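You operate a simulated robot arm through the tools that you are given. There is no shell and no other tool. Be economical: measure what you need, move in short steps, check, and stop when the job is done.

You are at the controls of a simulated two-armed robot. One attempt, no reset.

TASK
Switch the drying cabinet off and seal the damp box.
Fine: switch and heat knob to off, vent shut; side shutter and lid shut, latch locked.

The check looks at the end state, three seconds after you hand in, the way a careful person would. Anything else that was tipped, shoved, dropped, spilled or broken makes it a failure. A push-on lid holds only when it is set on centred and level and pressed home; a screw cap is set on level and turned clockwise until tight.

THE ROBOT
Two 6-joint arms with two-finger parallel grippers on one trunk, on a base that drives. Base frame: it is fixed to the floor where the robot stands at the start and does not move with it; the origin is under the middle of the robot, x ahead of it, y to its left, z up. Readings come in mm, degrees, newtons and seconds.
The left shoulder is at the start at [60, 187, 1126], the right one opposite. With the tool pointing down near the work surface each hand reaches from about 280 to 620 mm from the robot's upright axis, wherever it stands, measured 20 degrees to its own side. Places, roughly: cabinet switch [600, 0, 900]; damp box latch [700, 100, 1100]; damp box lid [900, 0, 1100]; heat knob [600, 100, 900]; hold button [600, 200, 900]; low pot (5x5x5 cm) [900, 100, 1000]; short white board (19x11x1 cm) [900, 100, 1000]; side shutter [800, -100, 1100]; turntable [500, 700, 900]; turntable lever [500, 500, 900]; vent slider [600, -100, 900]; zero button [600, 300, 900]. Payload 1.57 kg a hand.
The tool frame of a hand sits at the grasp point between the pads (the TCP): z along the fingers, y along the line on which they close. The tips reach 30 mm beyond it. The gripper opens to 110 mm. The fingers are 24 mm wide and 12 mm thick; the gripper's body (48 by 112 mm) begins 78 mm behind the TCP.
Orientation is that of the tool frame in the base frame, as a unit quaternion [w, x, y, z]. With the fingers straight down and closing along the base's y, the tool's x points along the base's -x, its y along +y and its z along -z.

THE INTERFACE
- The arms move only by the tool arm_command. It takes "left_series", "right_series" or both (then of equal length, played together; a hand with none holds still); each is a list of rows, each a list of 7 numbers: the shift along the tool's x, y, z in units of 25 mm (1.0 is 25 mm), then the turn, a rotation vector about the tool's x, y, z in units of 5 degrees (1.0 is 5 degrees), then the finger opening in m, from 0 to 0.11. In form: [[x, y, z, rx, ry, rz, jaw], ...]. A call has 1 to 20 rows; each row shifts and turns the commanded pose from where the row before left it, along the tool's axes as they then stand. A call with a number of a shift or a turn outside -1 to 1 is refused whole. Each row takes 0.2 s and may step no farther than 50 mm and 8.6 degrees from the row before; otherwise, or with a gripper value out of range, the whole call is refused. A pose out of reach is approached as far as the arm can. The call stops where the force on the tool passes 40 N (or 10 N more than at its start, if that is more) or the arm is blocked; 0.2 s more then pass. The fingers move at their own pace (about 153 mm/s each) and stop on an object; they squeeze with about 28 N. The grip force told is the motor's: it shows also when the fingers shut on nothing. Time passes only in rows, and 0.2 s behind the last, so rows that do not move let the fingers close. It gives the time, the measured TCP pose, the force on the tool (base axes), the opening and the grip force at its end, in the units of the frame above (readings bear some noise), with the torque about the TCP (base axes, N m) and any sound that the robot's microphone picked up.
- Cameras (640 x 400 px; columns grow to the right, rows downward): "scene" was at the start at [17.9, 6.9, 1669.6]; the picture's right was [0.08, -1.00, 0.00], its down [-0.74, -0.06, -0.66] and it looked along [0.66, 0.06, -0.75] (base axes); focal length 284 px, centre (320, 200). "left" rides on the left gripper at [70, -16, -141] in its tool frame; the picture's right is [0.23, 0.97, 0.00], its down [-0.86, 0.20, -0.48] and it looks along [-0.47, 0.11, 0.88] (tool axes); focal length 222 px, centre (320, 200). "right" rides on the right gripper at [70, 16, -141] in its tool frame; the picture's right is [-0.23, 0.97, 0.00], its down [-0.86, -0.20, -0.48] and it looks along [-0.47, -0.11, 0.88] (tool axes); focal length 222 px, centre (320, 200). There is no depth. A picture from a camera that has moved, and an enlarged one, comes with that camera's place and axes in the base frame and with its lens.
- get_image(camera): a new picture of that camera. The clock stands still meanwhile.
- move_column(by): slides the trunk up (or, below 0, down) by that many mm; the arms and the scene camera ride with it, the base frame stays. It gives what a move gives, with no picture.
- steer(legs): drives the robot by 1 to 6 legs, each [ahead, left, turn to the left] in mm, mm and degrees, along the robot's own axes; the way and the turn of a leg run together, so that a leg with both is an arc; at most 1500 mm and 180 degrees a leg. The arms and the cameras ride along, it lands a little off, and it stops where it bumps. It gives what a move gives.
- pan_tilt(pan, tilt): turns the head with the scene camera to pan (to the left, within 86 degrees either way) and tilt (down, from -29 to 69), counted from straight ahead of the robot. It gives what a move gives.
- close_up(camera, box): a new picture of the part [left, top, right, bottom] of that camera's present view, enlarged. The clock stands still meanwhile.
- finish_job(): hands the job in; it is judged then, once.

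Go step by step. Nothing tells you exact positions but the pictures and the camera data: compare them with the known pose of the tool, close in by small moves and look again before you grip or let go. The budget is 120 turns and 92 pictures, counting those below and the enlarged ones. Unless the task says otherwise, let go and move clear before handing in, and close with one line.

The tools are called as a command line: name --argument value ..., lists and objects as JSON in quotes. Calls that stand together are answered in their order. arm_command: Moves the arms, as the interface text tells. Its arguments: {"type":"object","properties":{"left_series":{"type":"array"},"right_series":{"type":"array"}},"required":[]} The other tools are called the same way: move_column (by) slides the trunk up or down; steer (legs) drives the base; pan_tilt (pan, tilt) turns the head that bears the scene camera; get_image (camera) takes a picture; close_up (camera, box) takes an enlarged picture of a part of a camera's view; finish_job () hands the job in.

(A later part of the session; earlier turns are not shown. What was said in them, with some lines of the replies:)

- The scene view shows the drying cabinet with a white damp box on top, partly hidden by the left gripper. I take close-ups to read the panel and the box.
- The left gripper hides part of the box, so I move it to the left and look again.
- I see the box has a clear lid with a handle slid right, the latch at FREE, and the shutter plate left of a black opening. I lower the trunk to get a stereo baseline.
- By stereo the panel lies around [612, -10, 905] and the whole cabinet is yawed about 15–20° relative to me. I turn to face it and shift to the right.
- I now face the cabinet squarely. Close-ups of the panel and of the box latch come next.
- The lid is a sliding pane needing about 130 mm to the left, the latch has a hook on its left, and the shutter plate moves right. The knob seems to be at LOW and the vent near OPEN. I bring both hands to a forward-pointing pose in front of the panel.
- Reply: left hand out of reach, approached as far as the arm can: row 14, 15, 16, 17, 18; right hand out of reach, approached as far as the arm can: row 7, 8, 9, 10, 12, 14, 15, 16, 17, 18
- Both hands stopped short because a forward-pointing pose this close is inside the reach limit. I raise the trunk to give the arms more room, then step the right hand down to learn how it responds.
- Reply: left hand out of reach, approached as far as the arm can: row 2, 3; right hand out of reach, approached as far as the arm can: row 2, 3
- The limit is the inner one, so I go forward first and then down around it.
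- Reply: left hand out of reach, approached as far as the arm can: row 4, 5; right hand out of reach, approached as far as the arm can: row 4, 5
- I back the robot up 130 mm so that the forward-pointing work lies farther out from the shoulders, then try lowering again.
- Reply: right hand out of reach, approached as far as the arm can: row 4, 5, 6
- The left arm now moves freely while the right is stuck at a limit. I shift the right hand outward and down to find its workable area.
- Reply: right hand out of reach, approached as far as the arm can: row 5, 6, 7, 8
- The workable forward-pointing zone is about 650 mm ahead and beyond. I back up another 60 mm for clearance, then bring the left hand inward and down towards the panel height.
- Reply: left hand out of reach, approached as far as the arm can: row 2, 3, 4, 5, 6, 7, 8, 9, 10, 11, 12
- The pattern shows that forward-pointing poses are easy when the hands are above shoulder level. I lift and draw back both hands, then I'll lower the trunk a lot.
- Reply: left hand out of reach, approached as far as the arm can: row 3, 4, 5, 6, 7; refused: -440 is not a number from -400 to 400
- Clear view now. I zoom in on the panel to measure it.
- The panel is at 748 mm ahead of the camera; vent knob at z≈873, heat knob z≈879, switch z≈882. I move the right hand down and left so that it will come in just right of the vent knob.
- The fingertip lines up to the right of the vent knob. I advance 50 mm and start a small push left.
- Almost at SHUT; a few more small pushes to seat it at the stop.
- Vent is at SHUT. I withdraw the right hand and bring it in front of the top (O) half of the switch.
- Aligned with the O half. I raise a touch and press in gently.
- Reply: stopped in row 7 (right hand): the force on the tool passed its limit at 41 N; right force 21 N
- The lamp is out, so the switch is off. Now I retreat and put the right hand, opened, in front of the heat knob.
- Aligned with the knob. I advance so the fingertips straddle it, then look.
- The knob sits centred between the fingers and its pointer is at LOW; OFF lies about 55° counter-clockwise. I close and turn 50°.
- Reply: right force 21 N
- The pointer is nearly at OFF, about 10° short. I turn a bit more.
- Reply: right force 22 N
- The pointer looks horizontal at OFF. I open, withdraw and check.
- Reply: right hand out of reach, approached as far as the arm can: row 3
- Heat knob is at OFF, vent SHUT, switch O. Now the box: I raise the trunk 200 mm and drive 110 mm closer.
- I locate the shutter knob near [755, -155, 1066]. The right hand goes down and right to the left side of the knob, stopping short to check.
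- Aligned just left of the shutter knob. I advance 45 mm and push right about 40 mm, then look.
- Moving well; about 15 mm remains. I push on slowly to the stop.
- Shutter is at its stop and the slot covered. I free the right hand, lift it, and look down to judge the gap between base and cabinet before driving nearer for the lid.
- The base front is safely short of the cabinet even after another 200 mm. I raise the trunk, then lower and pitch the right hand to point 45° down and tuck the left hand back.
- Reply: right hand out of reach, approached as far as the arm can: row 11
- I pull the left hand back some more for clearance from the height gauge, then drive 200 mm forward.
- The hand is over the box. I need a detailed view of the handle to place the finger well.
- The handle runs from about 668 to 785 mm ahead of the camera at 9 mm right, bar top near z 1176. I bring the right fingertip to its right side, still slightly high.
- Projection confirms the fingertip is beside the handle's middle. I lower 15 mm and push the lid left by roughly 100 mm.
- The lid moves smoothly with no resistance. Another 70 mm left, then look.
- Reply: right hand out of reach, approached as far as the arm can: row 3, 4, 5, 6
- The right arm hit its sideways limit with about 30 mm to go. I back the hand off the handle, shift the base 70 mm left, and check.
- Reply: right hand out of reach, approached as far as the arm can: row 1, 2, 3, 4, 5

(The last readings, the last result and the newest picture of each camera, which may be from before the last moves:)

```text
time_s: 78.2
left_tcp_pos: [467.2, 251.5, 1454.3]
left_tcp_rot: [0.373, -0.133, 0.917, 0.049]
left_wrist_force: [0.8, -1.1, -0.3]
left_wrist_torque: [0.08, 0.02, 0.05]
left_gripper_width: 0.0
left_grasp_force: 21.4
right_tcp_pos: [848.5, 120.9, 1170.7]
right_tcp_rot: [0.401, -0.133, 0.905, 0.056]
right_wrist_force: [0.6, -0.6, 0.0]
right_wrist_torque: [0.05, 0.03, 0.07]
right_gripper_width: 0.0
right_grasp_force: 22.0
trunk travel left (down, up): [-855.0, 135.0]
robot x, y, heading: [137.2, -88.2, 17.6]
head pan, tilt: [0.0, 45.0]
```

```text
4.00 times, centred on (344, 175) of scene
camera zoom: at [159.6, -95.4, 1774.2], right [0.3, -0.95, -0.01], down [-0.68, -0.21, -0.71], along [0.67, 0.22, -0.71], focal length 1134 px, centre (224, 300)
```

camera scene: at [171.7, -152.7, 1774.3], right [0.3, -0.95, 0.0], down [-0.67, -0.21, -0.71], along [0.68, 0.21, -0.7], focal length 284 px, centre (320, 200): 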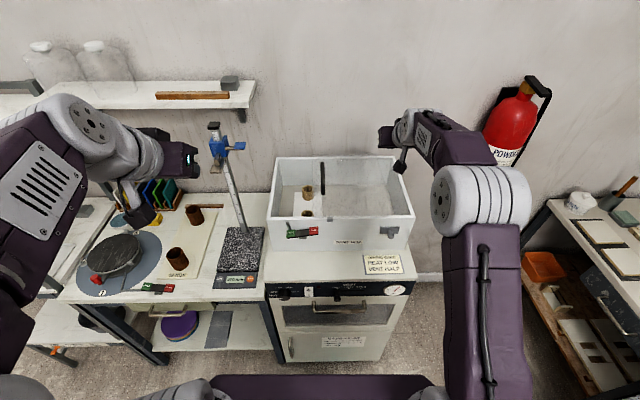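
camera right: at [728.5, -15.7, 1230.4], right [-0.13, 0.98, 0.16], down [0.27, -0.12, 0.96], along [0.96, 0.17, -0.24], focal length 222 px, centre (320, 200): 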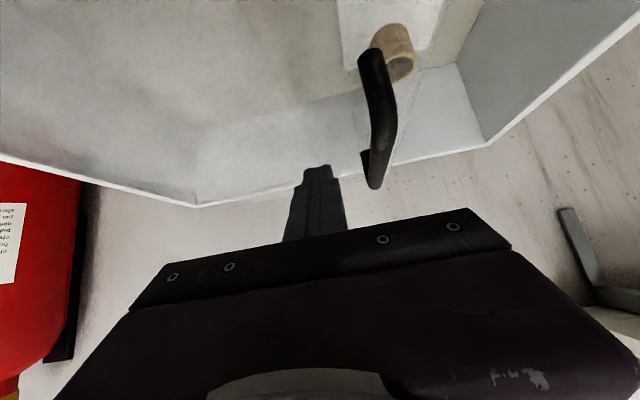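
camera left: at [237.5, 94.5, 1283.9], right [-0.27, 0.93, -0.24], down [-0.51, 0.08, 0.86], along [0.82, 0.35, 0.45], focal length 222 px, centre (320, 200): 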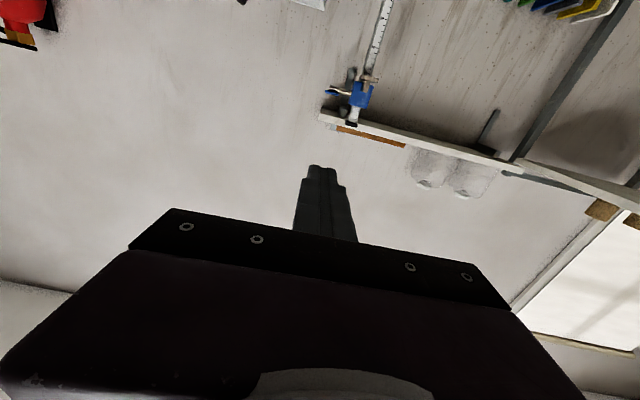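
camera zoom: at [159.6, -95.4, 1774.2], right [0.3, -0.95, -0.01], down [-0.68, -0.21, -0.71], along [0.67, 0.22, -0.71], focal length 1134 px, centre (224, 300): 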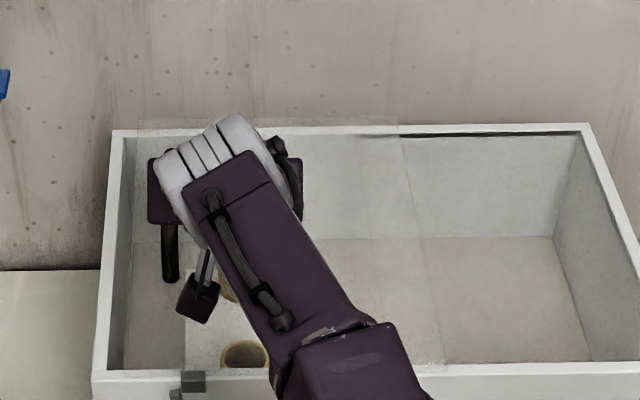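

Now the arm has room. I push on: 37 mm quickly, then slow steps toward the stop.

arm_command --right_series '[[0, 0.5, 0, 0, 0, 0, 0], [0, 0.5, 0, 0, 0, 0, 0], [0, 0.4, 0, 0, 0, 0, 0], [0, 0.2, 0, 0, 0, 0, 0], [0, 0.2, 0, 0, 0, 0, 0]]'

close_up --camera "scene" --box '[264, 125, 424, 225]'

```text
time_s: 79.4
left_tcp_pos: [465.3, 257.8, 1453.3]
left_tcp_rot: [0.374, -0.135, 0.916, 0.047]
left_wrist_force: [-0.5, -0.4, 0.6]
left_wrist_torque: [0.0, 0.01, 0.02]
left_gripper_width: 0.0
left_grasp_force: 21.5
right_tcp_pos: [818.9, 164.4, 1166.7]
right_tcp_rot: [0.401, -0.134, 0.905, 0.053]
right_wrist_force: [0.9, -2.7, 0.6]
right_wrist_torque: [0.02, 0.01, 0.03]
right_gripper_width: 0.0
right_grasp_force: 21.5
right hand out of reach, approached as far as the arm can: row 2, 3, 5
trunk travel left (down, up): [-855.0, 135.0]
robot x, y, heading: [135.7, -92.9, 17.6]
head pan, tilt: [0.0, 45.0]
```

```text
4.00 times, centred on (344, 175) of scene
camera zoom: at [157.2, -87.6, 1774.3], right [0.3, -0.95, 0.0], down [-0.67, -0.21, -0.71], along [0.67, 0.21, -0.71], focal length 1134 px, centre (224, 300)
```

zoom: 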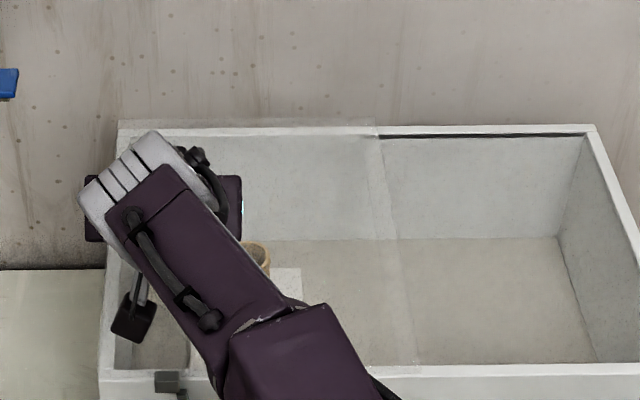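

The lid looks shut or nearly so. A few tiny pushes to feel the stop.

arm_command --right_series '[[0, 0.12, 0, 0, 0, 0, 0], [0, 0.12, 0, 0, 0, 0, 0], [0, 0.12, 0, 0, 0, 0, 0]]'

close_up --camera "scene" --box '[264, 125, 424, 225]'

```text
time_s: 80.2
left_tcp_pos: [469.0, 255.6, 1453.1]
left_tcp_rot: [0.373, -0.134, 0.917, 0.049]
left_wrist_force: [0.1, -0.2, 1.4]
left_wrist_torque: [0.02, 0.0, 0.01]
left_gripper_width: 0.1
left_grasp_force: 21.1
right_tcp_pos: [817.6, 164.7, 1166.9]
right_tcp_rot: [0.401, -0.131, 0.905, 0.053]
right_wrist_force: [14.0, -13.1, 5.0]
right_wrist_torque: [0.04, 0.17, 0.25]
right_gripper_width: 0.2
right_grasp_force: 21.2
right hand out of reach, approached as far as the arm can: row 1, 3
trunk travel left (down, up): [-855.0, 135.0]
robot x, y, heading: [135.5, -90.5, 17.3]
head pan, tilt: [0.0, 45.0]
```

```text
4.00 times, centred on (344, 175) of scene
camera zoom: at [160.8, -91.2, 1774.3], right [0.3, -0.95, 0.0], down [-0.68, -0.21, -0.71], along [0.67, 0.21, -0.71], focal length 1134 px, centre (224, 300)
```

zoom: 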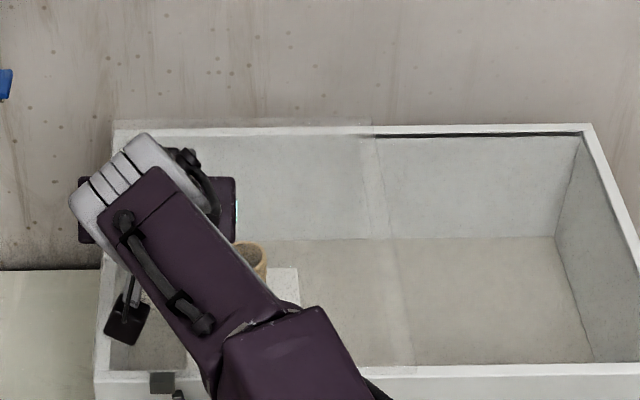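

The lid is against its stop. I back off the handle, lift, and bring the right hand back to in front of the latch.

arm_command --right_series '[[0, -0.8, 0, 0, 0, 0, 0], [0, -0.8, 0, 0, 0, 0, 0], [-0.8, 0, -0.72, 0, 0, 0, 0], [-0.8, 0, -0.72, 0, 0, 0, 0], [-0.8, 0, -0.72, 0, 0, 0, 0], [0.8, -0.3, -0.9, 0, 0, 0, 0], [0.8, -0.3, -0.9, 0, 0, 0, 0], [0.8, -0.3, -0.9, 0, 0, 0, 0], [0.8, -0.3, -0.9, 0, 0, 0, 0], [0.8, -0.3, -0.9, 0, 0, 0, 0], [0.8, -0.3, -0.9, 0, 0, 0, 0]]'

get_image --camera "scene"

close_up --camera "scene" --box '[264, 145, 424, 245]'

```text
time_s: 82.6
left_tcp_pos: [463.3, 259.9, 1454.1]
left_tcp_rot: [0.375, -0.135, 0.916, 0.047]
left_wrist_force: [-0.5, 0.8, 0.7]
left_wrist_torque: [0.02, 0.02, 0.0]
left_gripper_width: 0.0
left_grasp_force: 21.0
right_tcp_pos: [672.8, 45.1, 1248.5]
right_tcp_rot: [0.4, -0.135, 0.905, 0.055]
right_wrist_force: [-0.2, -0.4, 0.3]
right_wrist_torque: [-0.02, -0.02, 0.02]
right_gripper_width: 0.0
right_grasp_force: 21.3
right hand out of reach, approached as far as the arm can: row 1, 2
trunk travel left (down, up): [-855.0, 135.0]
robot x, y, heading: [133.7, -93.5, 17.5]
head pan, tilt: [0.0, 45.0]
```

```text
35 pictures are left
camera scene: at [154.9, -86.2, 1774.3], right [0.3, -0.95, 0.0], down [-0.67, -0.21, -0.71], along [0.67, 0.21, -0.71], focal length 284 px, centre (320, 200)
```

scene: 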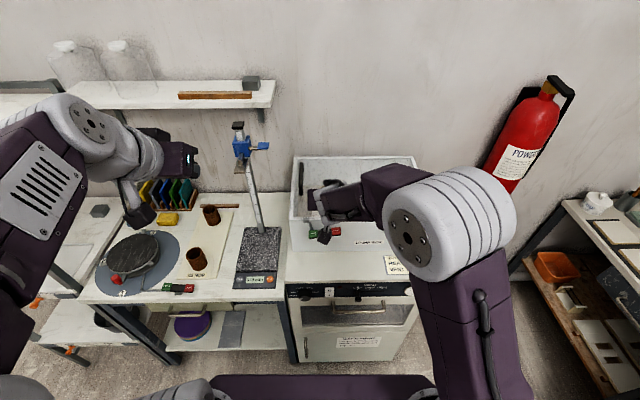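

```text
4.00 times, centred on (344, 195) of scene
camera zoom: at [154.9, -86.2, 1774.3], right [0.3, -0.95, 0.0], down [-0.67, -0.21, -0.71], along [0.67, 0.21, -0.71], focal length 1134 px, centre (224, 220)
```

zoom: 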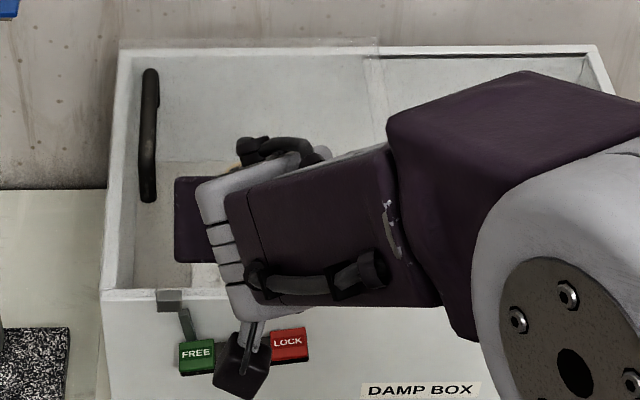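

The lid is flush and LOCK sits at about [694, 30, 1092]. I lower the right fingertip to just above the LOCK pad.

arm_command --right_series '[[0.72, -0.21, 0.67, 0, 0, 0, 0], [0.72, -0.21, 0.67, 0, 0, 0, 0], [0.72, -0.21, 0.67, 0, 0, 0, 0], [0.72, -0.21, 0.67, 0, 0, 0, 0]]'

close_up --camera "scene" --box '[264, 145, 424, 245]'

get_image --camera "right"

```text
time_s: 83.6
left_tcp_pos: [465.5, 260.0, 1452.4]
left_tcp_rot: [0.373, -0.136, 0.917, 0.047]
left_wrist_force: [0.3, 0.3, 0.7]
left_wrist_torque: [-0.04, -0.02, 0.0]
left_gripper_width: 0.0
left_grasp_force: 21.6
right_tcp_pos: [679.2, 26.4, 1151.5]
right_tcp_rot: [0.401, -0.134, 0.905, 0.053]
right_wrist_force: [-0.4, 0.3, 0.5]
right_wrist_torque: [0.01, -0.01, -0.02]
right_gripper_width: 0.0
right_grasp_force: 21.7
trunk travel left (down, up): [-855.0, 135.0]
robot x, y, heading: [137.7, -92.7, 17.6]
head pan, tilt: [0.0, 45.0]
```

```text
4.00 times, centred on (344, 195) of scene
camera zoom: at [157.5, -85.0, 1774.3], right [0.3, -0.95, 0.0], down [-0.67, -0.21, -0.71], along [0.67, 0.21, -0.71], focal length 1134 px, centre (224, 220)
```

zoom: 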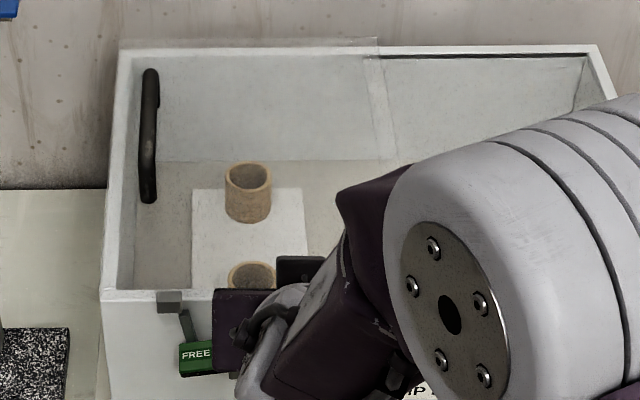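

```text
32 pictures are left
camera right: at [530.2, -0.8, 1195.3], right [-0.13, 0.98, 0.16], down [0.27, -0.12, 0.96], along [0.95, 0.17, -0.25], focal length 222 px, centre (320, 200)
```

right: 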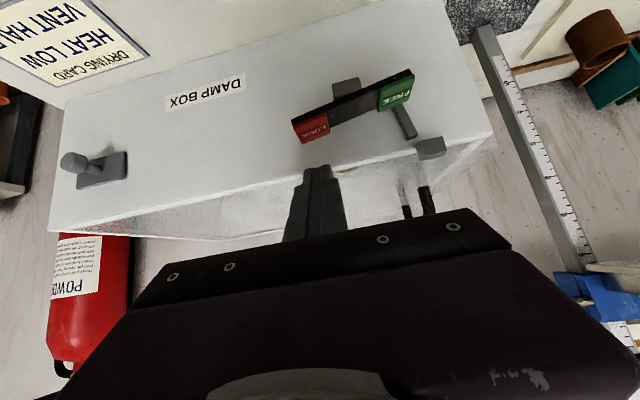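

The fingertip is right above the LOCK pad and the hook is beside the lid's tab. I press down in small steps.

arm_command --right_series '[[0.594, 0, 0.536, 0, 0, 0, 0], [0.149, 0, 0.134, 0, 0, 0, 0], [0.149, 0, 0.134, 0, 0, 0, 0], [0.149, 0, 0.134, 0, 0, 0, 0], [0.149, 0, 0.134, 0, 0, 0, 0], [0.149, 0, 0.134, 0, 0, 0, 0]]'

get_image --camera "right"

```text
time_s: 85.0
left_tcp_pos: [462.7, 261.2, 1455.2]
left_tcp_rot: [0.375, -0.135, 0.916, 0.047]
left_wrist_force: [0.1, -0.2, 0.5]
left_wrist_torque: [0.0, -0.02, -0.03]
left_gripper_width: 0.0
left_grasp_force: 21.6
right_tcp_pos: [681.0, 26.0, 1110.4]
right_tcp_rot: [0.405, -0.133, 0.903, 0.054]
right_wrist_force: [-0.5, -0.3, 12.3]
right_wrist_torque: [0.2, -0.14, -0.01]
right_gripper_width: 0.0
right_grasp_force: 21.7
trunk travel left (down, up): [-855.0, 135.0]
robot x, y, heading: [137.2, -90.9, 17.3]
head pan, tilt: [0.0, 45.0]
```

```text
31 pictures are left
camera right: at [530.3, -0.9, 1153.4], right [-0.13, 0.98, 0.16], down [0.26, -0.12, 0.96], along [0.96, 0.17, -0.24], focal length 222 px, centre (320, 200)
```

right: 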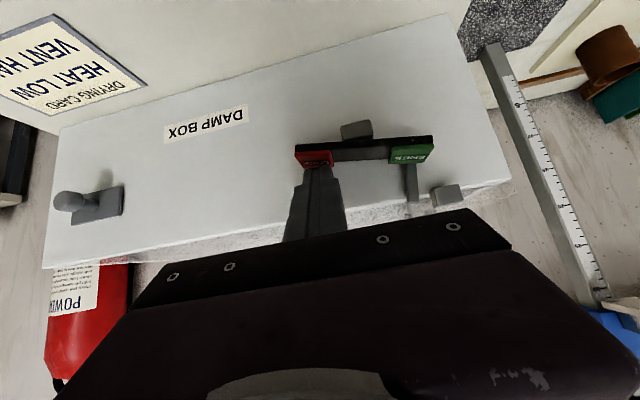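

The bar is turning and is now about level. I keep pressing.

arm_command --right_series '[[0.149, 0, 0.134, 0, 0, 0, 0], [0.149, 0, 0.134, 0, 0, 0, 0], [0.12, 0, 0.107, 0, 0, 0, 0], [0.12, 0, 0.107, 0, 0, 0, 0]]'

get_image --camera "right"

```text
time_s: 85.5
left_tcp_pos: [457.7, 258.4, 1456.0]
left_tcp_rot: [0.377, -0.134, 0.915, 0.047]
left_wrist_force: [0.1, -0.5, 0.0]
left_wrist_torque: [-0.01, 0.01, 0.03]
left_gripper_width: 0.3
left_grasp_force: 21.4
right_tcp_pos: [680.4, 25.8, 1110.1]
right_tcp_rot: [0.412, -0.131, 0.9, 0.057]
right_wrist_force: [-13.6, -5.9, 18.7]
right_wrist_torque: [0.14, 0.16, 0.14]
right_gripper_width: 0.3
right_grasp_force: 21.3
trunk travel left (down, up): [-855.0, 135.0]
robot x, y, heading: [134.7, -94.5, 17.5]
head pan, tilt: [0.0, 45.0]
stopped in row 2 (right hand): the force on the tool passed its limit at 45 N (the readings are from after the stop); the commanded pose is now the measured one
```

```text
30 pictures are left
camera right: at [529.2, -1.3, 1150.0], right [-0.13, 0.98, 0.17], down [0.24, -0.13, 0.96], along [0.96, 0.17, -0.22], focal length 222 px, centre (320, 200)
```

right: 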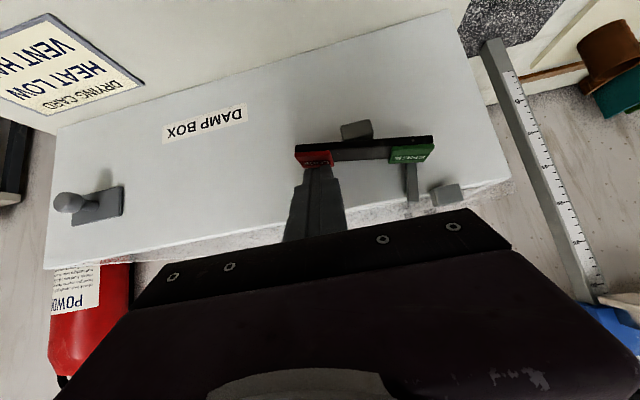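

It is hard against a stop. I lift the hand away and look at the latch.

arm_command --right_series '[[-0.6, 0, -0.54, 0, 0, 0, 0], [-0.6, 0, -0.54, 0, 0, 0, 0], [-0.4, -1, -0.54, 0, 0, 0, 0], [0, -1, -0.5, 0, 0, 0, 0], [0, -1, -0.5, 0, 0, 0, 0], [0, -1, -0.5, 0, 0, 0, 0], [0, -1, 0, 0, 0, 0, 0], [0, -1, 0, 0, 0, 0, 0]]'

close_up --camera "scene" --box '[264, 145, 424, 245]'

get_image --camera "right"

```text
time_s: 87.3
left_tcp_pos: [465.0, 259.7, 1453.6]
left_tcp_rot: [0.374, -0.135, 0.916, 0.046]
left_wrist_force: [-0.3, 0.0, -0.4]
left_wrist_torque: [0.03, 0.01, 0.04]
left_gripper_width: 0.0
left_grasp_force: 21.4
right_tcp_pos: [681.8, -80.8, 1184.8]
right_tcp_rot: [0.409, -0.13, 0.902, 0.053]
right_wrist_force: [0.2, -0.8, 0.2]
right_wrist_torque: [-0.03, -0.02, -0.01]
right_gripper_width: 0.0
right_grasp_force: 21.4
right hand out of reach, approached as far as the arm can: row 7, 8
trunk travel left (down, up): [-855.0, 135.0]
robot x, y, heading: [132.7, -88.9, 17.5]
head pan, tilt: [0.0, 45.0]
```

```text
4.00 times, centred on (344, 195) of scene
camera zoom: at [156.0, -84.9, 1774.3], right [0.3, -0.95, 0.0], down [-0.67, -0.21, -0.71], along [0.67, 0.21, -0.71], focal length 1134 px, centre (224, 220)
```

zoom: 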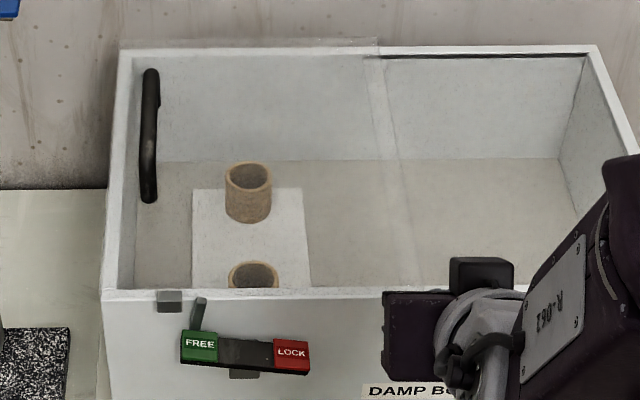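

```text
28 pictures are left
camera right: at [530.4, -107.3, 1226.4], right [-0.13, 0.98, 0.16], down [0.25, -0.12, 0.96], along [0.96, 0.16, -0.23], focal length 222 px, centre (320, 200)
```

right: 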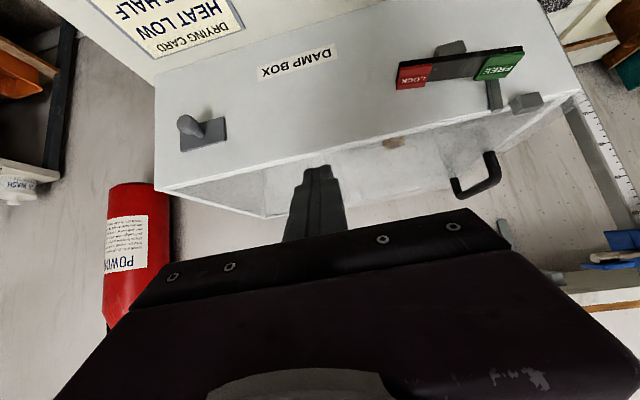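

The latch is at LOCK with the hook standing beside the tab, blocking the lid. I raise the right hand, back away, and do a final check of everything.

arm_command --right_series '[[-0.74, 0, -0.67, 0, 0, 0, 0], [-0.74, 0, -0.67, 0, 0, 0, 0], [-0.74, 0, -0.67, 0, 0, 0, 0], [-0.74, 0, -0.67, 0, 0, 0, 0]]'

steer --legs '[[-250, 0, 0]]'

get_image --camera "scene"

```text
time_s: 88.3
left_tcp_pos: [464.5, 260.7, 1454.0]
left_tcp_rot: [0.375, -0.136, 0.916, 0.048]
left_wrist_force: [1.0, -0.4, 0.3]
left_wrist_torque: [0.03, 0.01, 0.03]
left_gripper_width: 0.2
left_grasp_force: 21.3
right_tcp_pos: [679.3, -80.1, 1284.7]
right_tcp_rot: [0.409, -0.132, 0.901, 0.056]
right_wrist_force: [0.8, 0.4, -0.9]
right_wrist_torque: [-0.01, 0.01, -0.02]
right_gripper_width: 0.0
right_grasp_force: 21.8
trunk travel left (down, up): [-855.0, 135.0]
robot x, y, heading: [139.0, -94.8, 17.6]
head pan, tilt: [0.0, 45.0]
```

```text
time_s: 90.1
left_tcp_pos: [234.8, 183.3, 1451.7]
left_tcp_rot: [0.374, -0.13, 0.917, 0.044]
left_wrist_force: [0.2, 0.1, 0.8]
left_wrist_torque: [-0.01, 0.0, 0.0]
left_gripper_width: 0.0
left_grasp_force: 20.6
right_tcp_pos: [447.5, -157.6, 1282.8]
right_tcp_rot: [0.408, -0.128, 0.902, 0.054]
right_wrist_force: [0.2, 0.4, 0.1]
right_wrist_torque: [0.01, 0.05, 0.0]
right_gripper_width: 0.1
right_grasp_force: 21.3
trunk travel left (down, up): [-855.0, 135.0]
robot x, y, heading: [-98.5, -164.0, 17.0]
head pan, tilt: [0.0, 45.0]
```

```text
27 pictures are left
camera scene: at [-75.4, -157.7, 1774.2], right [0.29, -0.96, 0.0], down [-0.68, -0.21, -0.71], along [0.67, 0.21, -0.71], focal length 284 px, centre (320, 200)
```

scene: 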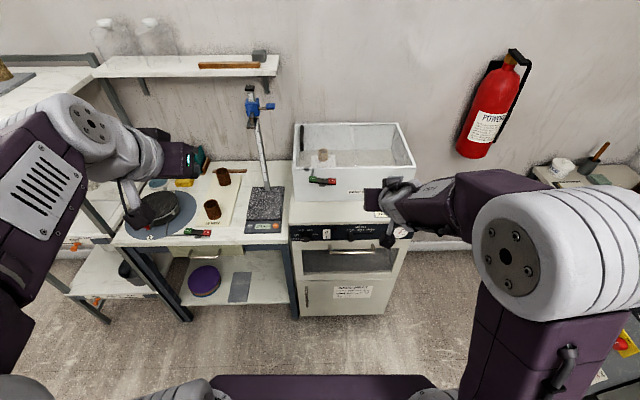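

close_up --camera "scene" --box '[280, 205, 424, 295]'

close_up --camera "scene" --box '[280, 115, 424, 205]'

```text
4.44 times, centred on (352, 250) of scene
camera zoom: at [-75.4, -157.7, 1774.2], right [0.29, -0.96, 0.0], down [-0.68, -0.21, -0.71], along [0.67, 0.21, -0.71], focal length 1260 px, centre (178, -22)
```

zoom: 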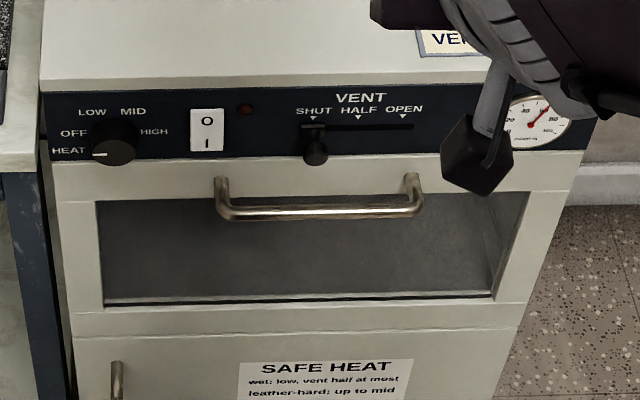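

```text
4.44 times, centred on (352, 160) of scene
camera zoom: at [-75.4, -157.7, 1774.2], right [0.29, -0.96, 0.0], down [-0.68, -0.21, -0.71], along [0.67, 0.21, -0.71], focal length 1260 px, centre (178, 378)
```

zoom: 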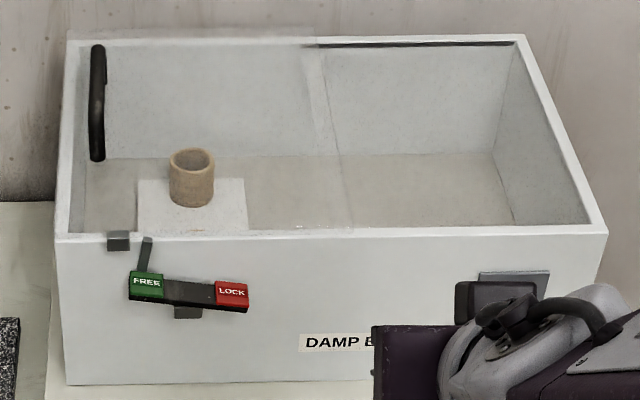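

Everything checks out: switch at O with the lamp dark, heat knob at OFF, vent at SHUT, shutter over its slot, lid closed and latch at LOCK. Both hands are clear, so I hand in.

finish_job

```text
The job is handed in.
```

The drying cabinet is off (switch at O with its lamp out, heat knob at OFF, vent shut), and the damp box is sealed (side shutter and lid shut, latch at LOCK), with both hands clear and nothing else seen disturbed.
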